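You operate a simulated robot arm through the tools that you are given. There is no shell and no other tool. Be economical: measure what you need, move in short steps, check, and stop when the job is done.

The job below is to be done with a simulated two-armed robot. You get a single attempt, and the scene is never put back.

JOB
Run the hose till it stops spitting, then shut the water off.
Fine: the nozzle stays in its holder; shut both its lever and the hose valve. Where these are worked on the way, their far stop is far enough and under half their travel is too little: hose valve.

The check looks at the end state, three seconds after you hand in, the way a careful person would. Anything else that was tipped, shoved, dropped, spilled or broken makes it a failure.

ROBOT AND FRAMES
Two 7-joint arms with fingered hands on one trunk, on a base that drives. Base frame: it is fixed to the floor where the robot stands at the start and does not move with it; the origin is under the middle of the robot, x ahead of it, y to its left, z up. Lengths are in mm, angles in rad, forces in N, time in s.
The left shoulder is at the start at [67, 170, 1206], the right one opposite. With the tool pointing down near the work surface each hand reaches from about 320 to 760 mm from the robot's upright axis, wherever it stands, measured 20 degrees to its own side. Places, roughly: bleed screw [700, -4000, 400]; far branch valve [1000, -4000, 600]; hose nozzle [250, -4250, 1000]; hose valve [100, -4400, 1000]; inlet valve [1200, -4200, 1000]; left branch valve [900, -4000, 600]; near branch valve [1200, -4000, 600]; nozzle lever [200, -4300, 1100]; outlet valve [800, -4000, 800]; pressure knob [500, -4000, 600]; pump switch [700, -4000, 600]; tap lever [500, -4400, 1000]; white pull knob [700, -4100, 900]. Payload 4 kg a hand.
Tool frame (each hand has its own): the origin (TCP) lies between the finger pads and is the grasp point; the fingertips stand 26 mm ahead of it; z points along the fingers, y is the line along which they close. Largest opening 132 mm; the body of the gripper starts 73 mm behind the TCP. The gripper is a hand of 4 fingers: y runs from the thumb to the fingers, the wrist lies at [0, 0, -224] in the tool frame, and closing takes about 1.5 s.
Orientation is told as [roll, pitch, yaw] about the base's x, y, z axes, in that order, counted from this pose: with the fingers straight down and closing along the base's y, the tool's x points along the base's -x, its y along +y and its z along -z.

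CONTROLS
- The arms move only by the tool servo_tool. It takes "left_moves", "right_moves" or both (then of equal length, played together; a hand with none holds still); each is a list of rows, each a list of 2 entries, a list of its own where there are three numbers: the shift along the tool's x, y, z in mm, then the turn, a rotation vector about the tool's x, y, z in rad. In form: [[[tx, ty, tz], [wx, wy, wz]], ...]. A call has 1 to 8 rows; each row shifts and turns the commanded pose from where the row before left it, along the tool's axes as they then stand. "left_hand" and "right_hand" are, for a hand that has rows, the opening, from 0 (shut) to 1 (fully open), set as the call begins (left out, the last holds). Rows are played at 5 a second. More than 50 mm and 0.15 rad between two rows, or a gripper value outside its range, and nothing of the call is played. A pose out of reach is approached as far as the arm can. The call stops where the force on the tool passes 40 N (or 10 N more than at its start, if that is more) or the arm is blocked; 0.2 s more then pass. The fingers move at their own pace (about 108 mm/s each) and stop on an object; they squeeze with about 26 N. The grip force told is the motor's: it shows also when the fingers shut on nothing. Time passes only in rows, and 0.2 s behind the last, so rows that do not move let the fingers close. The reply holds the time, the measured pose of the TCP, the force on the tool along the base axes, the opening and the grip force, in the units named above and with some noise, with the torque about the TCP (base axes, N m) and any sound that the robot's microphone picked up.
- Cameras (640 x 400 px; columns grow to the right, rows downward): "scene" is now at [149.9, -0.5, 1382.6]; the picture's right is [-0.01, -1.00, 0.00], its down [-0.60, 0.01, -0.80] and it looks along [0.80, -0.01, -0.60] (base axes); focal length 290 px, centre (320, 200). "left" rides on the left gripper at [-73, 6, -94] in its tool frame; the picture's right is [-0.08, -1.00, 0.00], its down [0.78, -0.06, -0.62] and it looks along [0.61, -0.05, 0.79] (tool axes); focal length 230 px, centre (320, 200). "right" rides on the right gripper at [73, 6, -94] in its tool frame; the picture's right is [-0.08, 1.00, 0.00], its down [-0.78, -0.06, -0.62] and it looks along [-0.62, -0.05, 0.79] (tool axes); focal length 230 px, centre (320, 200). There is no depth. A picture from a camera that has moved, and an enlarged one, comes with that camera's place and axes in the base frame and with its lens.
- camera(camera): a new picture of that camera. It takes no simulated time.
- lift_body(by): slides the trunk up (or, below 0, down) by that many mm; the arms and the scene camera ride with it, the base frame stays. It gives what a move gives, with no picture.
- steer(legs): drives the robot by 1 to 6 legs, each [ahead, left, turn to the left] in mm, mm and rad, along the robot's own axes; the way and the turn of a leg run together, so that a leg with both is an arc; at most 1500 mm and 3.142 rad a leg. The arms and the cameras ride along, it lands a little off, and it stops where it bumps. It gives what a move gives.
- grasp_type(shape, hand): the hand has 4 fingers and takes this shape, open, in about a second: jaw (thumb against the fingers, like two jaws); tri (thumb and two fingers); tip (a fingertip pinch); poke (one finger out to press); point (the index stretched); flat (the hand flat); cup (the hand cupped); fist (a fist). The gripper value then closes the fingers along that shape, each until it touches; the sizes above hold for jaw. It gives what a move gives, with no picture.
- aim_head(pan, tilt): turns the head with the scene camera to pan (to the left, within 1.396 rad either way) and tilt (down, from -0.506 to 1.204), counted from straight ahead of the robot. It gives what a move gives.
- close_up(camera, box): a new picture of the part [left, top, right, bottom] of that camera's present view, enlarged. It takes no simulated time.
- job_done(): hands the job in; it is judged then, once.

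Go step by step. Nothing tells you exact positions but the pictures and the camera data: compare them with the known pose of the tool, close in by small moves and look again before you grip or let go. The budget is 135 turns and 122 pictures, counting those below and the enlarged ones. Unless the task says otherwise, let go and move clear before handing in, and close with one line.

The tools are called after "Request:" as name(argument=value, ...) on one line, values as JSON. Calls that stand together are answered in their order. servo_tool: Moves the arms, as the interface text tells. Its arguments: {"type":"object","properties":{"left_moves":{"type":"array"},"left_hand":{"type":"number"},"right_moves":{"type":"array"},"right_hand":{"type":"number"}},"required":[]} The other tools are called the same way: lift_body (by) slides the trunk up or down; grasp_type (shape, hand) gives the hand a shape; steer (legs) drives the base; aim_head (pan, tilt) turns the head that bears the scene camera; camera (camera) takes a picture; close_up (camera, box) takes an enlarged picture of a part of a camera's view; job_done () hands the job in.

At the start:

```text
time: 0.0
left_tool_pos: [484.6, 236.0, 1198.6]
left_orientation: [0.001, 0.0, 0.0]
left_contact_force: [0.2, -0.2, 0.4]
left_wrist_torque: [-0.01, 0.02, 0.0]
left_opening: 131.6
left_gripper_force: 0.0
left_shape: jaw
right_tool_pos: [446.8, -214.9, 1208.2]
right_orientation: [0.0, -0.001, 0.001]
right_contact_force: [0.3, 0.0, 0.3]
right_wrist_torque: [-0.01, 0.0, 0.0]
right_opening: 131.8
right_gripper_force: 0.0
right_shape: jaw
trunk travel left (down, up): [-219.0, 132.0]
robot x, y, heading: [1.4, -3.8, 0.0]
head pan, tilt: [-0.01, 0.639]
```

scene: 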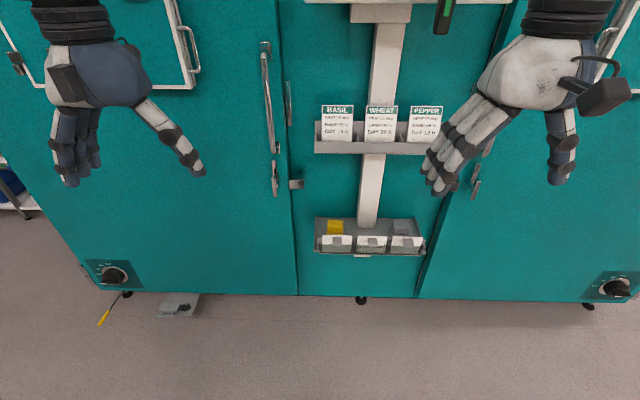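
right: 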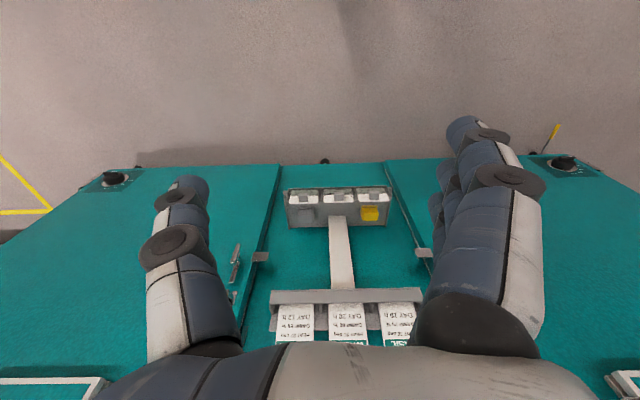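
left: 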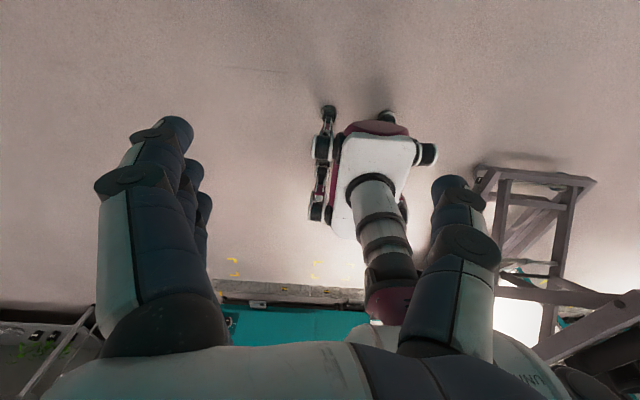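

I see a teal cabinet right ahead; the hose station is about 4 m to my right. I'll look that way first.

Request:
aim_head(pan=-1.39, tilt=0.25)

Request:
camera(camera="scene")

```text
time: 1.5
left_tool_pos: [486.5, 234.8, 1199.9]
left_orientation: [-0.001, 0.001, 0.001]
left_contact_force: [-0.3, 0.8, -0.9]
left_wrist_torque: [0.01, 0.01, 0.02]
left_opening: 131.7
left_gripper_force: 0.0
left_shape: jaw
right_tool_pos: [447.1, -215.5, 1209.6]
right_orientation: [-0.002, -0.001, 0.001]
right_contact_force: [-1.0, 0.2, -0.6]
right_wrist_torque: [0.02, -0.02, -0.02]
right_opening: 131.8
right_gripper_force: 0.1
right_shape: jaw
trunk travel left (down, up): [-219.0, 132.0]
robot x, y, heading: [0.3, -0.5, -0.0]
head pan, tilt: [-1.389, 0.25]
```

```text
118 pictures are left
camera scene: at [79.7, -91.4, 1418.2], right [-0.98, -0.18, 0.0], down [-0.04, 0.24, -0.97], along [0.18, -0.95, -0.25], focal length 290 px, centre (320, 200)
```

scene: 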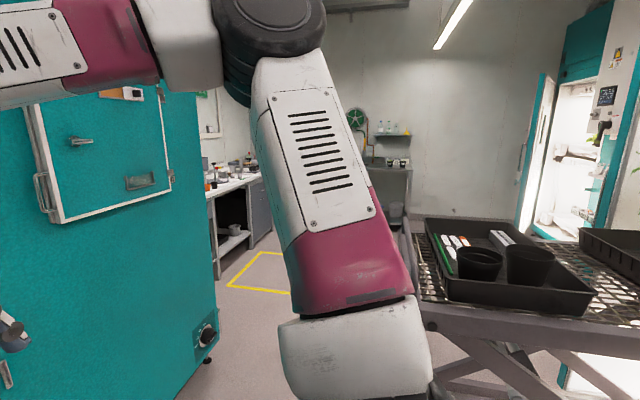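

The aisle lies between the cabinet and the tray bench. I'll turn right in place, then slide left into the aisle and look.

Request:
steer(legs=[[0, 0, -1.571], [0, 350, 0]])

Request:
aim_head(pan=0, tilt=0.3)

Request:
camera(camera="scene")

```text
time: 8.9
left_tool_pos: [597.1, -465.4, 1199.6]
left_orientation: [0.001, 0.001, -1.539]
left_contact_force: [0.2, 0.1, 0.6]
left_wrist_torque: [-0.01, 0.0, -0.01]
left_opening: 131.7
left_gripper_force: 0.0
left_shape: jaw
right_tool_pos: [146.8, -441.9, 1209.5]
right_orientation: [0.001, 0.0, -1.539]
right_contact_force: [-0.3, 0.5, -0.1]
right_wrist_torque: [-0.01, -0.01, 0.0]
right_opening: 131.8
right_gripper_force: 0.0
right_shape: jaw
trunk travel left (down, up): [-219.0, 132.0]
robot x, y, heading: [346.9, 11.5, -1.543]
head pan, tilt: [-1.389, 0.25]
```

```text
time: 10.4
left_tool_pos: [596.8, -467.3, 1198.6]
left_orientation: [0.0, -0.001, -1.539]
left_contact_force: [0.2, 0.1, -0.3]
left_wrist_torque: [0.03, 0.04, -0.01]
left_opening: 131.8
left_gripper_force: 0.1
left_shape: jaw
right_tool_pos: [147.2, -443.1, 1209.9]
right_orientation: [-0.001, 0.001, -1.538]
right_contact_force: [0.5, -0.2, -0.7]
right_wrist_torque: [0.0, 0.02, -0.01]
right_opening: 131.8
right_gripper_force: 0.1
right_shape: jaw
trunk travel left (down, up): [-219.0, 132.0]
robot x, y, heading: [347.8, 13.3, -1.536]
head pan, tilt: [0.0, 0.3]
```

```text
117 pictures are left
camera scene: at [350.4, -146.7, 1413.5], right [-1.0, -0.03, 0.0], down [-0.01, 0.3, -0.96], along [0.03, -0.95, -0.3], focal length 290 px, centre (320, 200)
```

scene: 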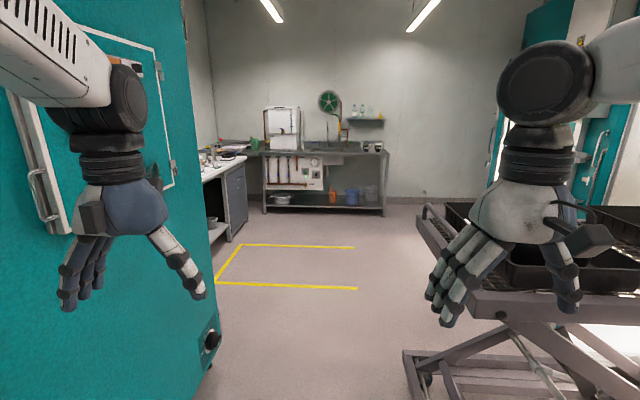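

The way ahead is clear to the bench at the far wall. Driving ahead about 2.2 m.

Request:
steer(legs=[[1200, 0, -0.035], [1100, 0, 0]])

Request:
camera(camera="scene")

Request:
close_up(camera="scene", box=[220, 60, 420, 185])

```text
time: 21.8
left_tool_pos: [623.3, -2777.2, 1199.1]
left_orientation: [0.0, -0.001, -1.564]
left_contact_force: [-0.8, 0.0, -0.3]
left_wrist_torque: [0.0, -0.02, 0.03]
left_opening: 131.9
left_gripper_force: 0.1
left_shape: jaw
right_tool_pos: [174.2, -2742.1, 1209.0]
right_orientation: [0.0, -0.001, -1.563]
right_contact_force: [0.6, 0.7, 0.5]
right_wrist_torque: [-0.01, 0.0, -0.03]
right_opening: 131.7
right_gripper_force: 0.1
right_shape: jaw
trunk travel left (down, up): [-219.0, 132.0]
robot x, y, heading: [383.9, -2291.7, -1.557]
head pan, tilt: [0.0, 0.3]
```

```text
116 pictures are left
camera scene: at [384.7, -2451.3, 1413.5], right [-1.0, -0.01, 0.0], down [0.0, 0.3, -0.96], along [0.01, -0.96, -0.3], focal length 290 px, centre (320, 200)
```

scene: 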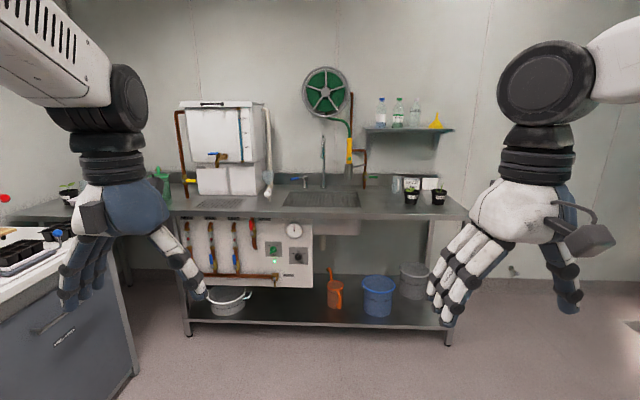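

```text
3.20 times, centred on (320, 122) of scene
camera zoom: at [384.7, -2451.3, 1413.5], right [-1.0, -0.01, 0.0], down [0.0, 0.3, -0.96], along [0.01, -0.96, -0.3], focal length 929 px, centre (320, 448)
```

zoom: 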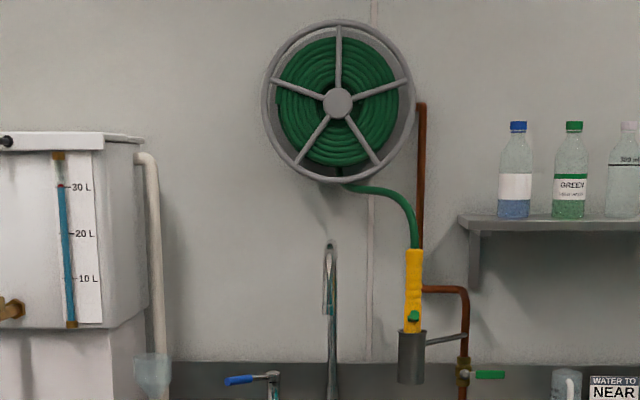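

I can see the reel, the yellow nozzle with its green lever in a gray holder, and the green-handled hose valve on the copper pipe right of it. I'll drive closer and look in detail.

Request:
steer(legs=[[800, 0, -0.014]])

Request:
camera(camera="scene")

Request:
close_up(camera="scene", box=[310, 80, 450, 220])

```text
time: 26.0
left_tool_pos: [622.0, -3573.7, 1199.7]
left_orientation: [0.0, 0.0, -1.574]
left_contact_force: [0.5, 0.3, 0.3]
left_wrist_torque: [-0.03, -0.02, 0.02]
left_opening: 131.8
left_gripper_force: 0.2
left_shape: jaw
right_tool_pos: [172.3, -3534.4, 1209.7]
right_orientation: [0.0, -0.001, -1.572]
right_contact_force: [-0.7, 0.4, -0.4]
right_wrist_torque: [0.03, 0.0, 0.0]
right_opening: 131.9
right_gripper_force: 0.1
right_shape: jaw
trunk travel left (down, up): [-219.0, 132.0]
robot x, y, heading: [387.1, -3088.5, -1.577]
head pan, tilt: [0.0, 0.3]
```

```text
114 pictures are left
camera scene: at [385.7, -3245.8, 1413.5], right [-1.0, 0.0, 0.0], down [0.0, 0.3, -0.96], along [0.0, -0.96, -0.3], focal length 290 px, centre (320, 200)
```

scene: 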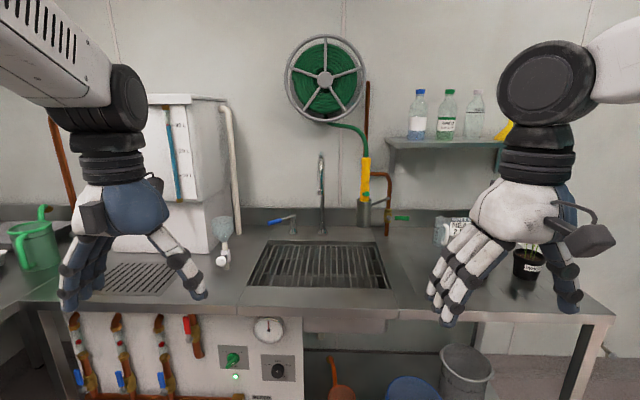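

```text
2.86 times, centred on (380, 150) of scene
camera zoom: at [385.7, -3245.8, 1413.5], right [-1.0, 0.0, 0.0], down [0.0, 0.3, -0.96], along [0.0, -0.96, -0.3], focal length 829 px, centre (149, 343)
```

zoom: 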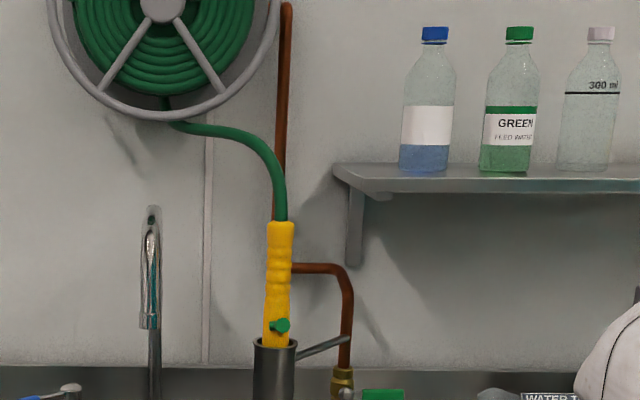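

The bench front is near y=-4000, and the valve and lever match the listed places. I'll move up to about y=-3480 and look closer.

Request:
steer(legs=[[390, 40, 0]])

Request:
aim_head(pan=-0.25, tilt=0.4)

Request:
camera(camera="scene")

Request:
close_up(camera="scene", box=[270, 60, 410, 200])

```text
time: 28.5
left_tool_pos: [661.9, -3967.1, 1199.6]
left_orientation: [0.0, 0.001, -1.569]
left_contact_force: [-0.1, 0.4, 1.3]
left_wrist_torque: [0.04, 0.02, 0.04]
left_opening: 132.0
left_gripper_force: 0.1
left_shape: jaw
right_tool_pos: [212.8, -3928.5, 1209.4]
right_orientation: [0.0, 0.001, -1.571]
right_contact_force: [0.9, 0.9, 0.2]
right_wrist_torque: [0.0, -0.02, 0.01]
right_opening: 131.8
right_gripper_force: 0.0
right_shape: jaw
trunk travel left (down, up): [-219.0, 132.0]
robot x, y, heading: [425.8, -3477.0, -1.571]
head pan, tilt: [0.0, 0.3]
```

```text
time: 29.3
left_tool_pos: [661.9, -3966.3, 1200.9]
left_orientation: [0.001, 0.0, -1.57]
left_contact_force: [0.1, 0.3, 0.0]
left_wrist_torque: [0.03, 0.02, -0.02]
left_opening: 131.8
left_gripper_force: 0.0
left_shape: jaw
right_tool_pos: [213.4, -3928.5, 1209.5]
right_orientation: [-0.001, -0.002, -1.569]
right_contact_force: [0.5, -0.4, 0.0]
right_wrist_torque: [0.0, 0.0, -0.01]
right_opening: 131.7
right_gripper_force: 0.0
right_shape: jaw
trunk travel left (down, up): [-219.0, 132.0]
robot x, y, heading: [428.9, -3482.7, -1.573]
head pan, tilt: [-0.25, 0.4]
```

```text
112 pictures are left
camera scene: at [402.4, -3635.8, 1404.3], right [-0.97, 0.25, 0.0], down [0.1, 0.38, -0.92], along [-0.23, -0.89, -0.39], focal length 290 px, centre (320, 200)
```

scene: 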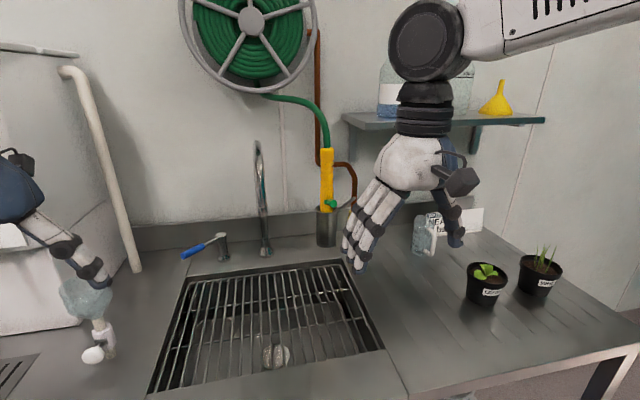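

```text
2.86 times, centred on (340, 130) of scene
camera zoom: at [402.4, -3635.8, 1404.3], right [-0.97, 0.25, 0.0], down [0.1, 0.38, -0.92], along [-0.23, -0.89, -0.39], focal length 829 px, centre (263, 400)
```

zoom: 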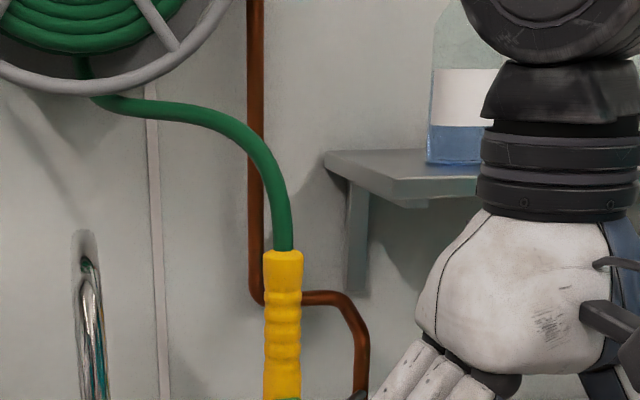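

The hose valve is just behind my right hand's view; I'll bring the left hand back away from the tank, move the right hand right and forward, then turn it to point ahead.

Request:
servo_tool(left_moves=[[[40, 0, -10], [0, 0, 0]], [[40, 0, -10], [0, 0, 0]], [[40, 0, -10], [0, 0, 0]], [[40, 0, -10], [0, 0, 0]], [[0, 0, 0], [0, 0, 0]]], right_moves=[[[-30, -30, 20], [0, 0, 0]], [[-30, -30, 20], [0, 0, 0]], [[-30, -30, 20], [0, 0, 0]], [[-10, -30, 20], [0, 0, 0]], [[-10, -30, 20], [0, 0, 0]]])

Request:
grasp_type(hand="right", shape="poke")

Request:
servo_tool(right_moves=[[[0, 0, 0], [0, -0.148, 0]], [[0, 0, 0], [0, -0.148, 0]], [[0, 0, 0], [0, -0.148, 0]], [[0, 0, 0], [0, -0.148, 0]], [[0, 0, 0], [0, -0.148, 0]], [[0, 0, 0], [0, -0.148, 0]], [[0, 0, 0], [0, -0.148, 0]], [[0, 0, 0], [0, -0.148, 0]]])

Request:
camera(camera="scene")

```text
time: 30.5
left_tool_pos: [715.9, -3914.2, 1209.4]
left_orientation: [-0.072, -0.003, -1.554]
left_contact_force: [0.2, 0.4, -0.4]
left_wrist_torque: [0.02, -0.03, 0.01]
left_opening: 131.9
left_gripper_force: 0.1
left_shape: jaw
left hand out of reach, approached as far as the arm can: row 1, 2, 3, 4
right_tool_pos: [63.1, -4040.1, 1107.5]
right_orientation: [-0.002, -0.001, -1.571]
right_contact_force: [-0.5, 0.0, 0.1]
right_wrist_torque: [0.03, -0.03, 0.03]
right_opening: 132.2
right_gripper_force: 0.0
right_shape: jaw
trunk travel left (down, up): [-219.0, 132.0]
robot x, y, heading: [426.3, -3483.2, -1.572]
head pan, tilt: [-0.25, 0.4]
```

```text
time: 31.4
left_tool_pos: [717.9, -3913.7, 1206.5]
left_orientation: [-0.071, 0.0, -1.552]
left_contact_force: [0.4, 0.3, -0.6]
left_wrist_torque: [0.04, 0.03, -0.01]
left_opening: 132.0
left_gripper_force: 0.1
left_shape: jaw
right_tool_pos: [65.2, -4038.8, 1109.7]
right_orientation: [0.0, 0.0, -1.572]
right_contact_force: [-0.3, -0.2, -0.4]
right_wrist_torque: [0.02, -0.04, -0.02]
right_opening: 0.0
right_gripper_force: 0.1
right_shape: poke
trunk travel left (down, up): [-219.0, 132.0]
robot x, y, heading: [426.6, -3482.3, -1.575]
head pan, tilt: [-0.25, 0.4]
```

```text
time: 33.2
left_tool_pos: [717.5, -3914.3, 1206.0]
left_orientation: [-0.073, 0.004, -1.551]
left_contact_force: [0.1, 0.2, -0.4]
left_wrist_torque: [0.01, 0.01, 0.01]
left_opening: 131.9
left_gripper_force: 0.0
left_shape: jaw
right_tool_pos: [61.7, -4038.7, 1109.1]
right_orientation: [-0.003, -1.184, -1.567]
right_contact_force: [-0.6, -0.6, -0.5]
right_wrist_torque: [0.04, -0.01, 0.0]
right_opening: 0.0
right_gripper_force: 0.0
right_shape: poke
trunk travel left (down, up): [-219.0, 132.0]
robot x, y, heading: [426.2, -3483.8, -1.57]
head pan, tilt: [-0.25, 0.4]
```

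```text
110 pictures are left
camera scene: at [402.2, -3636.7, 1404.1], right [-0.97, 0.25, 0.0], down [0.1, 0.38, -0.92], along [-0.23, -0.89, -0.39], focal length 290 px, centre (320, 200)
```

scene: 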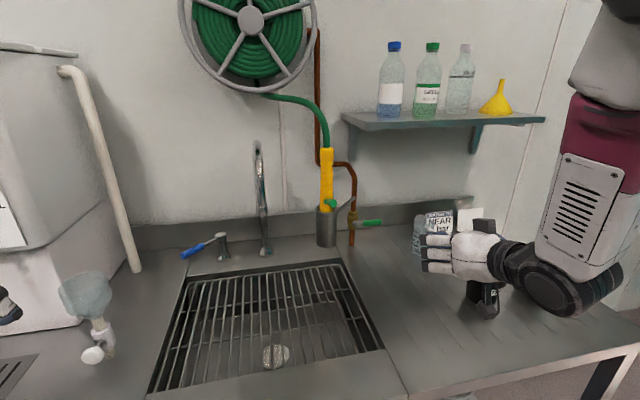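

Now the valve and lever are both in view. Taking close-ups.

Request:
close_up(camera="scene", box=[280, 170, 400, 260])

Request:
camera(camera="right")

```text
4.44 times, centred on (340, 215) of scene
camera zoom: at [402.2, -3636.7, 1404.1], right [-0.97, 0.25, 0.0], down [0.1, 0.38, -0.92], along [-0.23, -0.89, -0.39], focal length 1290 px, centre (231, 133)
```

zoom: 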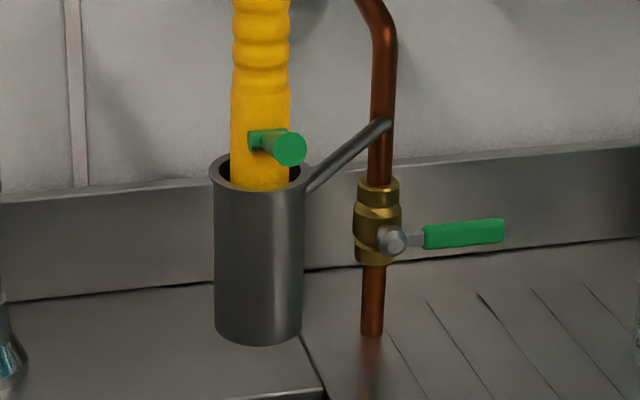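

```text
108 pictures are left
camera right: at [66.5, -3924.2, 1075.7], right [1.0, -0.03, 0.07], down [-0.06, 0.28, 0.96], along [-0.05, -0.96, 0.27], focal length 230 px, centre (320, 200)
```

right: 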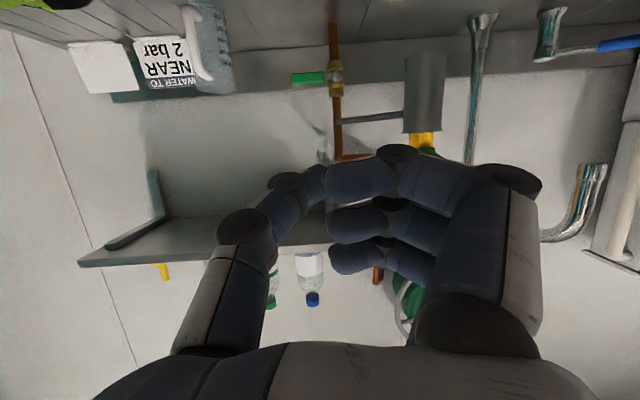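

Request:
close_up(camera="right", box=[280, 30, 480, 155])

Request:
close_up(camera="scene", box=[400, 190, 560, 330])

Request:
close_up(camera="scene", box=[305, 180, 355, 230])

```text
3.20 times, centred on (380, 92) of right
camera zoom: at [66.5, -3924.2, 1075.7], right [1.0, -0.03, 0.07], down [-0.06, 0.28, 0.96], along [-0.05, -0.96, 0.27], focal length 736 px, centre (128, 544)
```

zoom: 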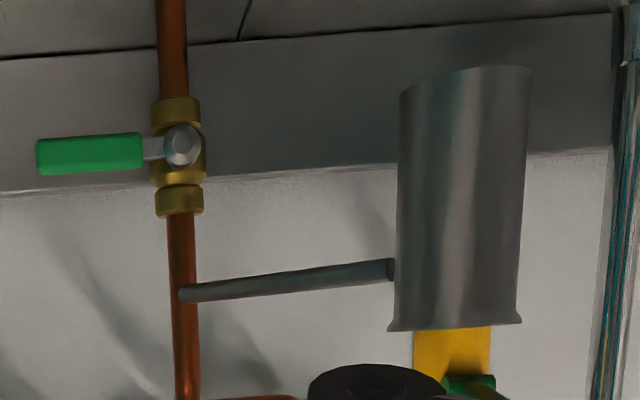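

```text
2.86 times, centred on (480, 260) of scene
camera zoom: at [402.2, -3636.7, 1404.1], right [-0.97, 0.25, 0.0], down [0.1, 0.38, -0.92], along [-0.23, -0.89, -0.39], focal length 829 px, centre (-137, 29)
```

zoom: 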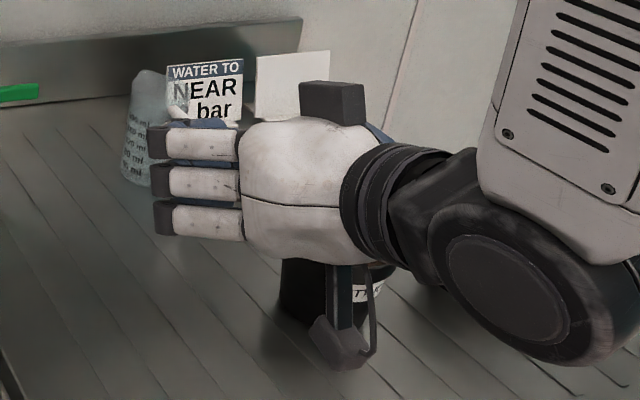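

```text
8.00 times, centred on (330, 205) of scene
camera zoom: at [402.2, -3636.7, 1404.1], right [-0.97, 0.25, 0.0], down [0.1, 0.38, -0.92], along [-0.23, -0.89, -0.39], focal length 2322 px, centre (240, 160)
```

zoom: 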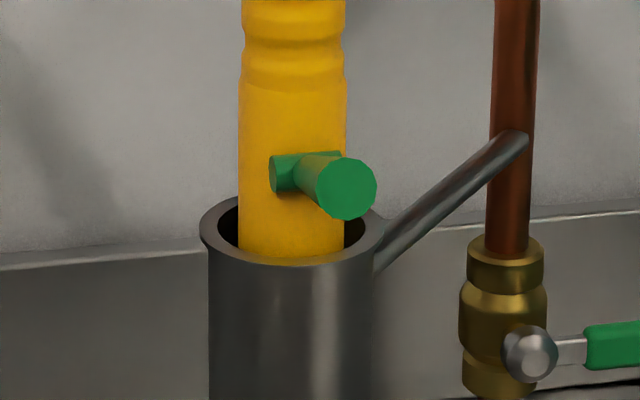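

The lever on the nozzle sticks out toward me on a horizontal pivot; the hose valve handle points right (closed). I'll check which hand shape gives a stretched finger.

Request:
grasp_type(hand="right", shape="point")

Request:
close_up(camera="scene", box=[360, 180, 560, 330])

Request:
camera(camera="right")

```text
time: 34.1
left_tool_pos: [717.5, -3912.2, 1206.6]
left_orientation: [-0.071, 0.003, -1.552]
left_contact_force: [0.0, 0.7, -0.8]
left_wrist_torque: [0.05, 0.02, -0.02]
left_opening: 131.7
left_gripper_force: 0.1
left_shape: jaw
right_tool_pos: [61.9, -4039.3, 1110.0]
right_orientation: [-0.002, -1.183, -1.571]
right_contact_force: [-0.6, -0.7, -0.1]
right_wrist_torque: [0.01, 0.04, 0.0]
right_opening: 126.0
right_gripper_force: 0.1
right_shape: point
trunk travel left (down, up): [-219.0, 132.0]
robot x, y, heading: [429.7, -3481.0, -1.57]
head pan, tilt: [-0.25, 0.4]
```

```text
2.67 times, centred on (460, 255) of scene
camera zoom: at [402.3, -3636.0, 1404.2], right [-0.97, 0.25, 0.0], down [0.1, 0.38, -0.92], along [-0.23, -0.89, -0.39], focal length 774 px, centre (-53, 53)
```

zoom: 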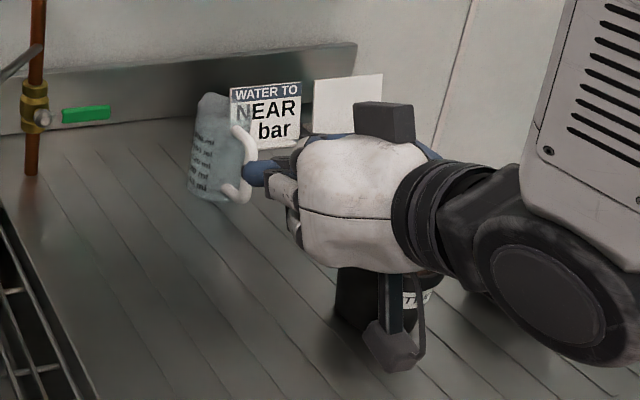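

```text
103 pictures are left
camera right: at [66.9, -3923.8, 1076.3], right [1.0, -0.03, 0.07], down [-0.06, 0.28, 0.96], along [-0.05, -0.96, 0.27], focal length 230 px, centre (320, 200)
```

right: 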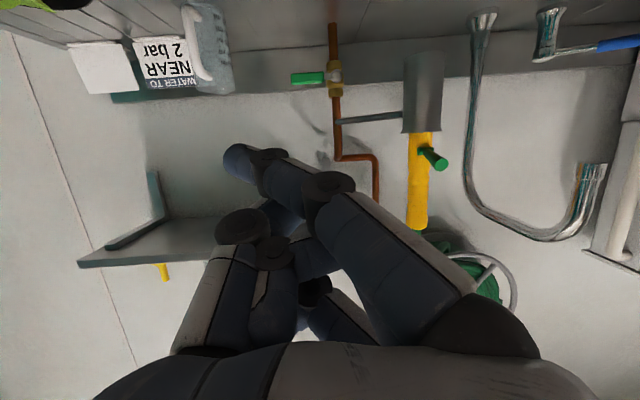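

The index bends sideways in this shape. I'll try the flat shape as a blade instead.

Request:
grasp_type(hand="right", shape="flat")

Request:
servo_tool(right_moves=[[[0, 0, 0], [0, -0.13, 0]], [[0, 0, 0], [0, -0.13, 0]], [[0, 0, 0], [0, -0.127, 0]]])

Request:
close_up(camera="scene", box=[300, 150, 540, 330])

Request:
camera(camera="right")

```text
time: 35.0
left_tool_pos: [718.3, -3913.1, 1206.2]
left_orientation: [-0.073, 0.002, -1.555]
left_contact_force: [0.3, 0.5, -0.3]
left_wrist_torque: [0.02, 0.03, 0.02]
left_opening: 131.9
left_gripper_force: 0.1
left_shape: jaw
right_tool_pos: [62.1, -4038.5, 1110.1]
right_orientation: [0.0, -1.183, -1.571]
right_contact_force: [0.5, 0.4, -0.2]
right_wrist_torque: [-0.02, 0.03, 0.01]
right_opening: 126.1
right_gripper_force: 0.1
right_shape: flat
trunk travel left (down, up): [-219.0, 132.0]
robot x, y, heading: [425.8, -3481.9, -1.57]
head pan, tilt: [-0.25, 0.4]
```

```text
time: 35.8
left_tool_pos: [717.2, -3913.0, 1205.8]
left_orientation: [-0.071, 0.003, -1.555]
left_contact_force: [-0.3, 0.8, 0.0]
left_wrist_torque: [0.04, 0.02, 0.01]
left_opening: 131.9
left_gripper_force: 0.1
left_shape: jaw
right_tool_pos: [62.1, -4038.9, 1109.9]
right_orientation: [3.088, -1.566, 1.625]
right_contact_force: [-0.6, -1.4, 0.2]
right_wrist_torque: [-0.02, 0.0, -0.01]
right_opening: 126.2
right_gripper_force: 0.0
right_shape: flat
trunk travel left (down, up): [-219.0, 132.0]
robot x, y, heading: [424.5, -3483.1, -1.571]
head pan, tilt: [-0.25, 0.4]
```

```text
2.22 times, centred on (420, 240) of scene
camera zoom: at [401.9, -3636.8, 1404.0], right [-0.97, 0.25, 0.0], down [0.1, 0.38, -0.92], along [-0.23, -0.89, -0.39], focal length 645 px, centre (98, 111)
```

zoom: 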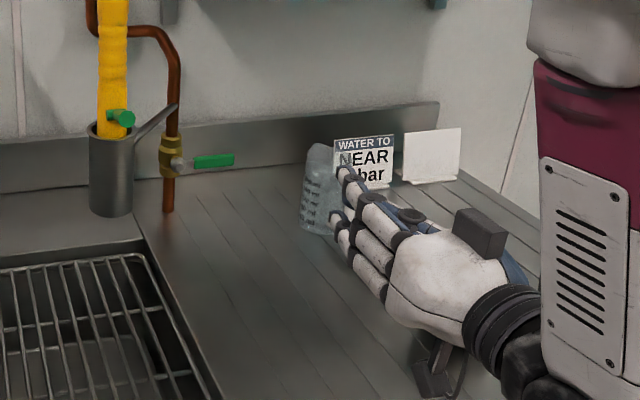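

```text
101 pictures are left
camera right: at [66.1, -3945.3, 1035.3], right [1.0, 0.0, 0.08], down [-0.06, 0.62, 0.78], along [-0.05, -0.79, 0.62], focal length 230 px, centre (320, 200)
```

right: 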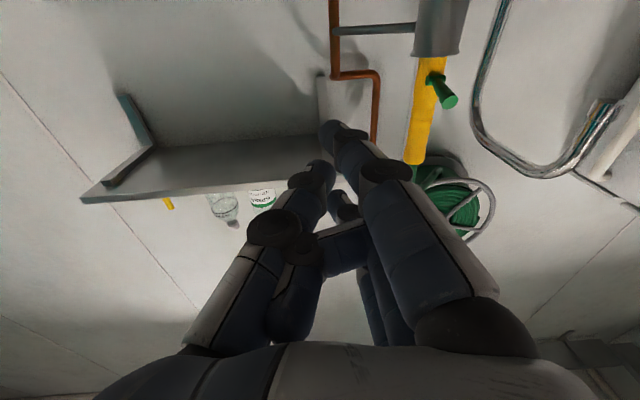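

Flat works, but pushing from below would put the wrist camera near the bench. Better: pinch the handle with jaws (thumb below) and roll the hand about the valve stem axis; I'll test whether that roll is reachable here.

Request:
grasp_type(hand="right", shape="jaw")

Request:
servo_tool(right_moves=[[[0, 0, 0], [0, 0, 0.15]], [[0, 0, 0], [0, 0, 0.15]], [[0, 0, 0], [0, 0, 0.15]], [[0, 0, 0], [0, 0, 0.15]], [[0, 0, 0], [0, 0, 0.15]], [[0, 0, 0], [0, 0, 0.15]], [[0, 0, 0], [0, 0, 0.15]], [[0, 0, 0], [0, 0, 0.15]]])

Request:
camera(camera="scene")

Request:
camera(camera="right")

```text
time: 36.7
left_tool_pos: [717.5, -3913.9, 1206.6]
left_orientation: [-0.072, 0.004, -1.553]
left_contact_force: [0.4, -0.5, -0.5]
left_wrist_torque: [-0.04, -0.01, -0.01]
left_opening: 131.8
left_gripper_force: 0.1
left_shape: jaw
right_tool_pos: [62.7, -4038.2, 1110.1]
right_orientation: [-3.131, -1.572, 1.559]
right_contact_force: [0.1, 0.6, -0.4]
right_wrist_torque: [0.02, 0.01, 0.0]
right_opening: 131.9
right_gripper_force: 0.0
right_shape: jaw
trunk travel left (down, up): [-219.0, 132.0]
robot x, y, heading: [430.2, -3485.9, -1.57]
head pan, tilt: [-0.25, 0.4]
```

```text
time: 38.5
left_tool_pos: [717.5, -3912.3, 1207.1]
left_orientation: [-0.071, 0.0, -1.553]
left_contact_force: [0.0, 1.1, -0.4]
left_wrist_torque: [0.03, 0.02, 0.02]
left_opening: 131.7
left_gripper_force: 0.1
left_shape: jaw
right_tool_pos: [62.5, -4039.0, 1108.8]
right_orientation: [1.573, -0.367, -3.141]
right_contact_force: [-0.8, -0.5, -0.5]
right_wrist_torque: [-0.02, -0.02, -0.01]
right_opening: 132.0
right_gripper_force: 0.1
right_shape: jaw
trunk travel left (down, up): [-219.0, 132.0]
robot x, y, heading: [427.0, -3483.6, -1.57]
head pan, tilt: [-0.25, 0.4]
```

```text
100 pictures are left
camera scene: at [402.0, -3635.8, 1404.2], right [-0.97, 0.25, 0.0], down [0.1, 0.38, -0.92], along [-0.23, -0.89, -0.39], focal length 290 px, centre (320, 200)
```

scene: 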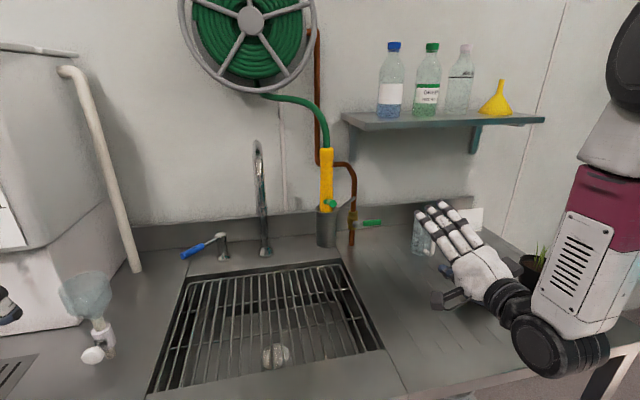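

```text
99 pictures are left
camera right: at [130.7, -3944.8, 1087.2], right [0.29, 0.0, 0.96], down [-0.75, 0.62, 0.23], along [-0.59, -0.79, 0.18], focal length 230 px, centre (320, 200)
```

right: 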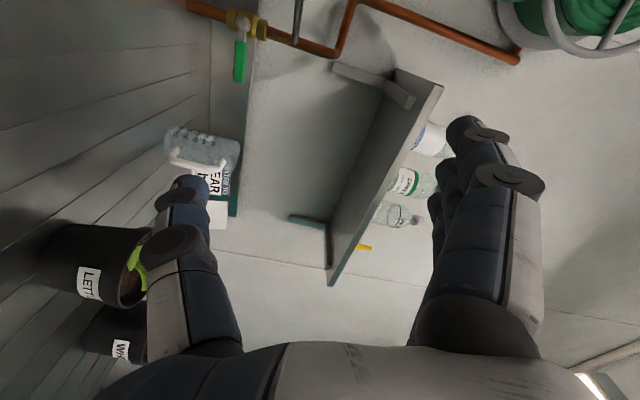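

Roll is reachable. I'll finish the roll, half-close the jaws and move in front of the handle, then look.

Request:
servo_tool(right_moves=[[[0, 0, 0], [0, 0, 0.123]], [[0, 0, 0], [0, 0, 0.123]], [[0, 0, 0], [0, 0, 0.123]], [[-10, -40, 30], [0, 0, 0]], [[-10, -40, 40], [0, 0, 0]], [[-7, -40, 40], [0, 0, 0]], [[0, -14, 40], [0, 0, 0]], [[0, 0, 40], [0, 0, 0]]], right_hand=0.6)

Request:
camera(camera="scene")

Request:
camera(camera="right")

```text
refused: row 4 steps farther than a row can; nothing moved
```

```text
98 pictures are left
camera scene: at [402.0, -3635.8, 1404.2], right [-0.97, 0.25, 0.0], down [0.1, 0.38, -0.92], along [-0.23, -0.89, -0.39], focal length 290 px, centre (320, 200)
```

scene: 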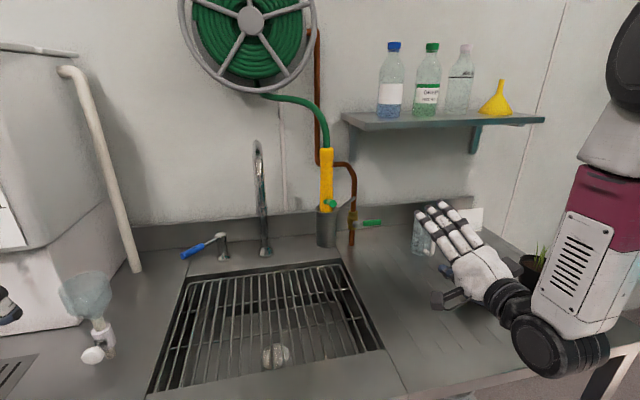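

```text
97 pictures are left
camera right: at [130.7, -3944.8, 1087.2], right [0.29, 0.0, 0.96], down [-0.75, 0.62, 0.23], along [-0.59, -0.79, 0.18], focal length 230 px, centre (320, 200)
```

right: 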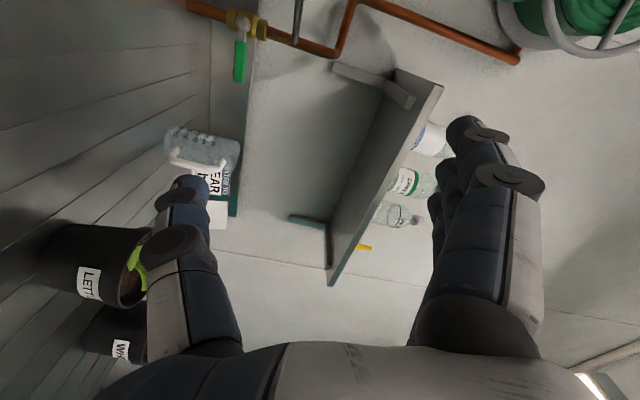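

Request:
servo_tool(right_moves=[[[0, 0, 0], [0, 0, 0.123]], [[0, 0, 0], [0, 0, 0.123]], [[0, 0, 0], [0, 0, 0.123]], [[-7, -30, 35], [0, 0, 0]], [[-7, -30, 35], [0, 0, 0]], [[-7, -30, 35], [0, 0, 0]], [[-6, -30, 35], [0, 0, 0]], [[0, 0, 45], [0, 0, 0]]], right_hand=0.6)

Request:
camera(camera="scene")

Request:
camera(camera="right")

```text
time: 40.3
left_tool_pos: [719.3, -3913.9, 1206.1]
left_orientation: [-0.072, 0.003, -1.554]
left_contact_force: [-0.3, -1.0, -0.7]
left_wrist_torque: [0.0, 0.01, 0.0]
left_opening: 131.7
left_gripper_force: 0.1
left_shape: jaw
right_tool_pos: [35.1, -4223.6, 988.4]
right_orientation: [1.572, -0.004, 3.142]
right_contact_force: [0.3, 0.3, -1.1]
right_wrist_torque: [0.02, 0.0, -0.03]
right_opening: 79.5
right_gripper_force: 0.0
right_shape: jaw
trunk travel left (down, up): [-219.0, 132.0]
robot x, y, heading: [427.5, -3481.8, -1.569]
head pan, tilt: [-0.25, 0.4]
```

```text
96 pictures are left
camera scene: at [402.8, -3636.5, 1404.2], right [-0.97, 0.25, 0.0], down [0.1, 0.38, -0.92], along [-0.23, -0.89, -0.39], focal length 290 px, centre (320, 200)
```

scene: 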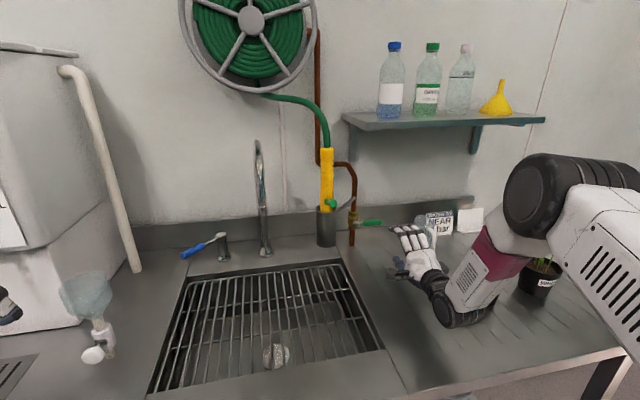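

```text
95 pictures are left
camera right: at [105.6, -4129.4, 993.4], right [-0.08, 0.0, 1.0], down [-0.78, 0.62, -0.06], along [-0.62, -0.79, -0.05], focal length 230 px, centre (320, 200)
```

right: 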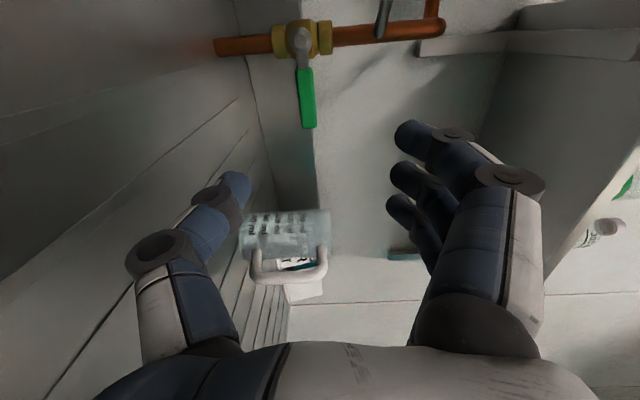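

The handle measures at (36,-4402,973), as expected. Lowering 15 mm and advancing over the handle.

Request:
servo_tool(right_moves=[[[0, -15, 0], [0, 0, 0]], [[0, 0, 35], [0, 0, 0]], [[0, 0, 35], [0, 0, 0]], [[0, 0, 35], [0, 0, 0]], [[0, 0, 30], [0, 0, 0]], [[0, 0, 0], [0, 0, 0]]])

Request:
camera(camera="right")

Request:
close_up(camera="scene", box=[310, 140, 550, 320])

```text
time: 41.7
left_tool_pos: [717.5, -3912.1, 1208.0]
left_orientation: [-0.071, 0.002, -1.554]
left_contact_force: [0.1, -0.5, -0.7]
left_wrist_torque: [-0.03, 0.03, 0.01]
left_opening: 132.0
left_gripper_force: 0.0
left_shape: jaw
right_tool_pos: [34.5, -4359.5, 977.4]
right_orientation: [1.571, -0.001, -3.142]
right_contact_force: [0.3, 0.0, 0.8]
right_wrist_torque: [0.01, 0.01, 0.01]
right_opening: 79.6
right_gripper_force: 0.1
right_shape: jaw
trunk travel left (down, up): [-219.0, 132.0]
robot x, y, heading: [424.6, -3479.1, -1.571]
head pan, tilt: [-0.25, 0.4]
```

```text
94 pictures are left
camera right: at [105.7, -4265.6, 980.9], right [-0.08, 0.0, 1.0], down [-0.79, 0.62, -0.06], along [-0.61, -0.79, -0.05], focal length 230 px, centre (320, 200)
```

right: 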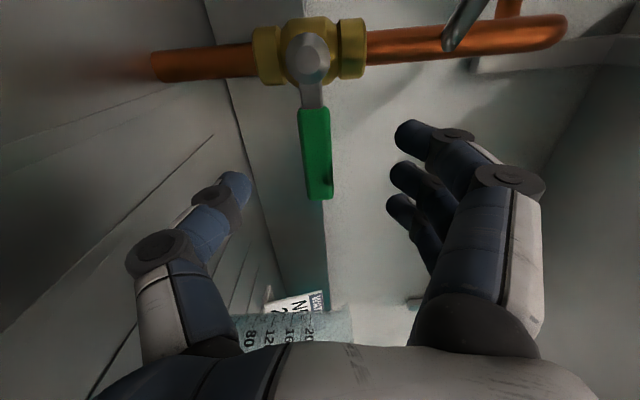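

```text
2.22 times, centred on (430, 230) of scene
camera zoom: at [402.4, -3635.5, 1404.3], right [-0.97, 0.25, 0.0], down [0.1, 0.38, -0.92], along [-0.23, -0.89, -0.39], focal length 645 px, centre (76, 133)
```

zoom: 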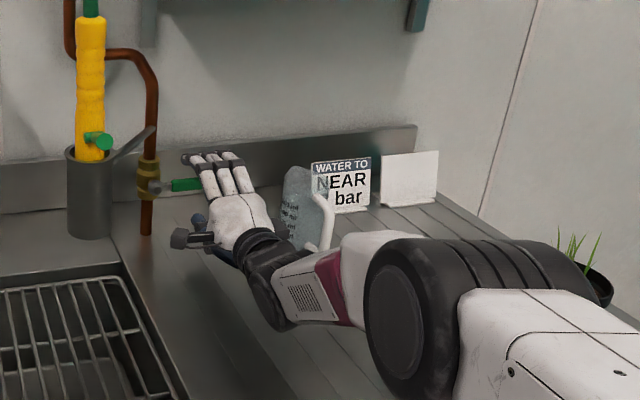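

Handle is centred between thumb and fingers. Advance 30 mm more and close.

Request:
servo_tool(right_moves=[[[0, -3, 15], [0, 0, 0]], [[0, 0, 17], [0, 0, 0]], [[0, 0, 0], [0, 0, 0]]])

Request:
servo_tool(right_moves=[[[0, 0, 0], [0, 0, 0]], [[0, 0, 0], [0, 0, 0]], [[0, 0, 0], [0, 0, 0]], [[0, 0, 0], [0, 0, 0]], [[0, 0, 0], [0, 0, 0]], [[0, 0, 0], [0, 0, 0]]], right_hand=0)

Request:
camera(camera="right")

```text
time: 42.5
left_tool_pos: [718.2, -3913.3, 1206.6]
left_orientation: [-0.073, 0.002, -1.552]
left_contact_force: [0.6, 0.5, 0.3]
left_wrist_torque: [0.01, 0.01, -0.01]
left_opening: 131.9
left_gripper_force: 0.0
left_shape: jaw
right_tool_pos: [35.3, -4374.8, 971.9]
right_orientation: [1.571, -0.002, -3.143]
right_contact_force: [0.4, -0.4, 0.5]
right_wrist_torque: [0.01, 0.03, 0.0]
right_opening: 79.9
right_gripper_force: 0.1
right_shape: jaw
right hand out of reach, approached as far as the arm can: row 2
trunk travel left (down, up): [-219.0, 132.0]
robot x, y, heading: [430.7, -3482.0, -1.573]
head pan, tilt: [-0.25, 0.4]
```

```text
time: 43.9
left_tool_pos: [717.4, -3912.6, 1207.9]
left_orientation: [-0.073, 0.001, -1.555]
left_contact_force: [0.4, 0.5, -0.1]
left_wrist_torque: [-0.01, 0.03, 0.0]
left_opening: 132.0
left_gripper_force: 0.1
left_shape: jaw
right_tool_pos: [36.3, -4374.7, 973.2]
right_orientation: [1.572, -0.002, -3.142]
right_contact_force: [-0.8, -4.1, 2.7]
right_wrist_torque: [-0.04, -0.01, 0.02]
right_opening: 14.0
right_gripper_force: 26.1
right_shape: jaw
trunk travel left (down, up): [-219.0, 132.0]
robot x, y, heading: [425.2, -3482.0, -1.571]
head pan, tilt: [-0.25, 0.4]
```

```text
92 pictures are left
camera right: at [106.8, -4280.9, 977.4], right [-0.08, 0.0, 1.0], down [-0.79, 0.62, -0.06], along [-0.61, -0.79, -0.04], focal length 230 px, centre (320, 200)
```

right: 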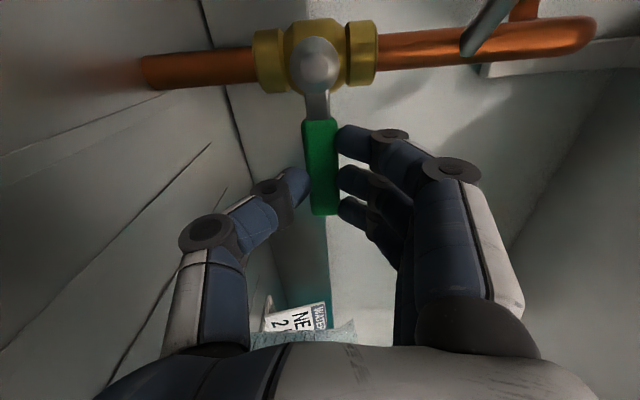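

The handle is gripped (14 mm). Now rolling it up about the stem, at radius 53 mm.

Request:
servo_tool(right_moves=[[[0.6, 7.9, 0], [0, 0, -0.15]], [[0.6, 7.9, 0], [0, 0, -0.15]], [[0.6, 7.9, 0], [0, 0, -0.15]], [[0.6, 7.9, 0], [0, 0, -0.15]]])

Request:
camera(camera="right")

```text
time: 44.9
left_tool_pos: [717.4, -3913.8, 1207.0]
left_orientation: [-0.072, 0.002, -1.553]
left_contact_force: [0.7, 0.0, -0.3]
left_wrist_torque: [0.02, -0.02, 0.02]
left_opening: 132.0
left_gripper_force: 0.1
left_shape: jaw
right_tool_pos: [44.2, -4374.3, 1003.4]
right_orientation: [1.576, -0.605, 3.138]
right_contact_force: [-6.6, -8.0, 7.0]
right_wrist_torque: [-0.05, -0.19, -0.09]
right_opening: 13.6
right_gripper_force: 25.4
right_shape: jaw
trunk travel left (down, up): [-219.0, 132.0]
robot x, y, heading: [428.5, -3479.0, -1.572]
head pan, tilt: [-0.25, 0.4]
```

```text
91 pictures are left
camera right: at [105.0, -4281.0, 965.0], right [0.5, 0.0, 0.86], down [-0.68, 0.62, 0.39], along [-0.53, -0.79, 0.31], focal length 230 px, centre (320, 200)
```

right: 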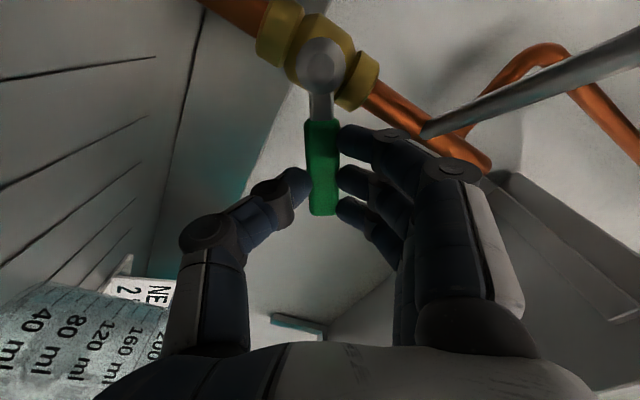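

Request:
servo_tool(right_moves=[[[0.6, 7.9, 0], [0, 0, -0.15]], [[0.6, 7.9, 0], [0, 0, -0.15]], [[0.6, 7.9, 0], [0, 0, -0.15]]])

Request:
camera(camera="right")

Request:
close_up(camera="scene", box=[290, 160, 430, 260])

```text
time: 45.7
left_tool_pos: [717.9, -3912.7, 1208.1]
left_orientation: [-0.074, 0.002, -1.553]
left_contact_force: [-0.2, -1.5, 0.1]
left_wrist_torque: [0.03, -0.02, 0.04]
left_opening: 132.0
left_gripper_force: 0.0
left_shape: jaw
right_tool_pos: [61.4, -4373.7, 1020.9]
right_orientation: [1.583, -1.053, 3.129]
right_contact_force: [-11.1, -11.6, 17.8]
right_wrist_torque: [-0.28, -0.14, -0.21]
right_opening: 13.3
right_gripper_force: 25.9
right_shape: jaw
trunk travel left (down, up): [-219.0, 132.0]
robot x, y, heading: [426.8, -3481.2, -1.572]
head pan, tilt: [-0.25, 0.4]
```

```text
90 pictures are left
camera right: at [100.9, -4280.0, 958.4], right [0.83, 0.0, 0.56], down [-0.44, 0.62, 0.65], along [-0.34, -0.78, 0.52], focal length 230 px, centre (320, 200)
```

right: 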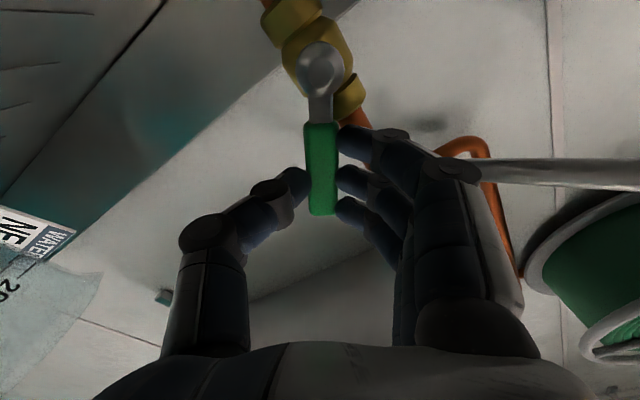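

```text
4.00 times, centred on (360, 210) of scene
camera zoom: at [402.0, -3635.2, 1404.6], right [-0.97, 0.25, 0.0], down [0.1, 0.38, -0.92], along [-0.23, -0.89, -0.39], focal length 1161 px, centre (160, 160)
```

zoom: 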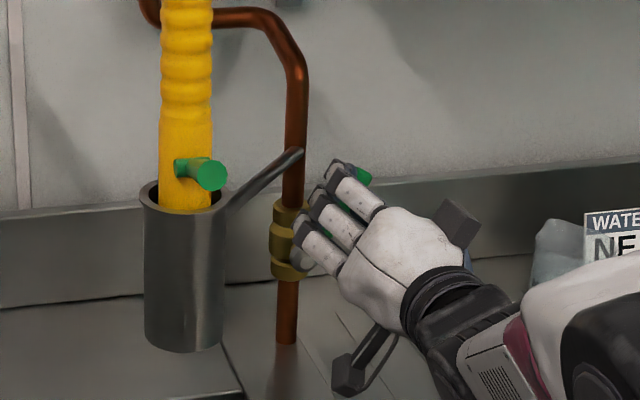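

Slight radial pull builds up; I'll relax outward a little and continue in small steps.

Request:
servo_tool(right_moves=[[[-2, 7.5, 0], [0, 0, -0.13]], [[-0.5, 7, 0], [0, 0, -0.13]]])

Request:
camera(camera="right")

Request:
close_up(camera="scene", box=[310, 170, 410, 240])

```text
time: 46.3
left_tool_pos: [717.8, -3910.2, 1207.1]
left_orientation: [-0.072, 0.001, -1.553]
left_contact_force: [-0.1, -0.9, 0.4]
left_wrist_torque: [-0.02, 0.02, -0.01]
left_opening: 131.7
left_gripper_force: 0.1
left_shape: jaw
right_tool_pos: [74.6, -4371.6, 1022.6]
right_orientation: [1.549, -1.314, -3.12]
right_contact_force: [2.7, 25.1, -1.9]
right_wrist_torque: [0.15, -0.17, 0.18]
right_opening: 12.3
right_gripper_force: 26.0
right_shape: jaw
trunk travel left (down, up): [-219.0, 132.0]
robot x, y, heading: [427.6, -3482.4, -1.569]
head pan, tilt: [-0.25, 0.4]
```

```text
88 pictures are left
camera right: at [97.1, -4275.8, 952.9], right [0.94, 0.0, 0.33], down [-0.26, 0.61, 0.75], along [-0.2, -0.79, 0.58], focal length 230 px, centre (320, 200)
```

right: 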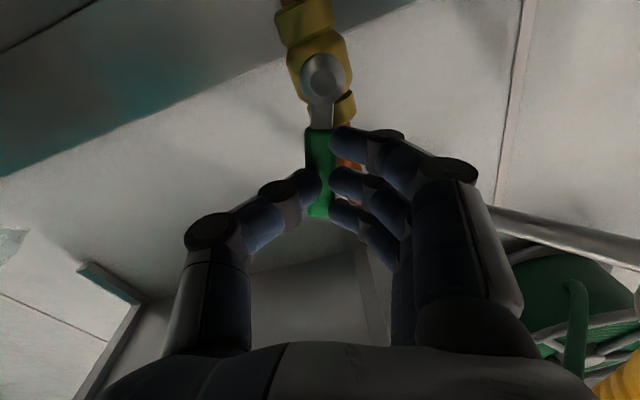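

```text
5.71 times, centred on (360, 205) of scene
camera zoom: at [402.6, -3632.5, 1404.3], right [-0.97, 0.25, 0.0], down [0.1, 0.37, -0.92], along [-0.23, -0.89, -0.39], focal length 1659 px, centre (91, 171)
```

zoom: 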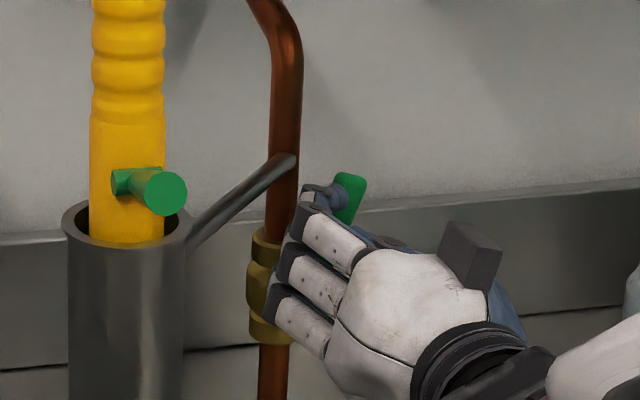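

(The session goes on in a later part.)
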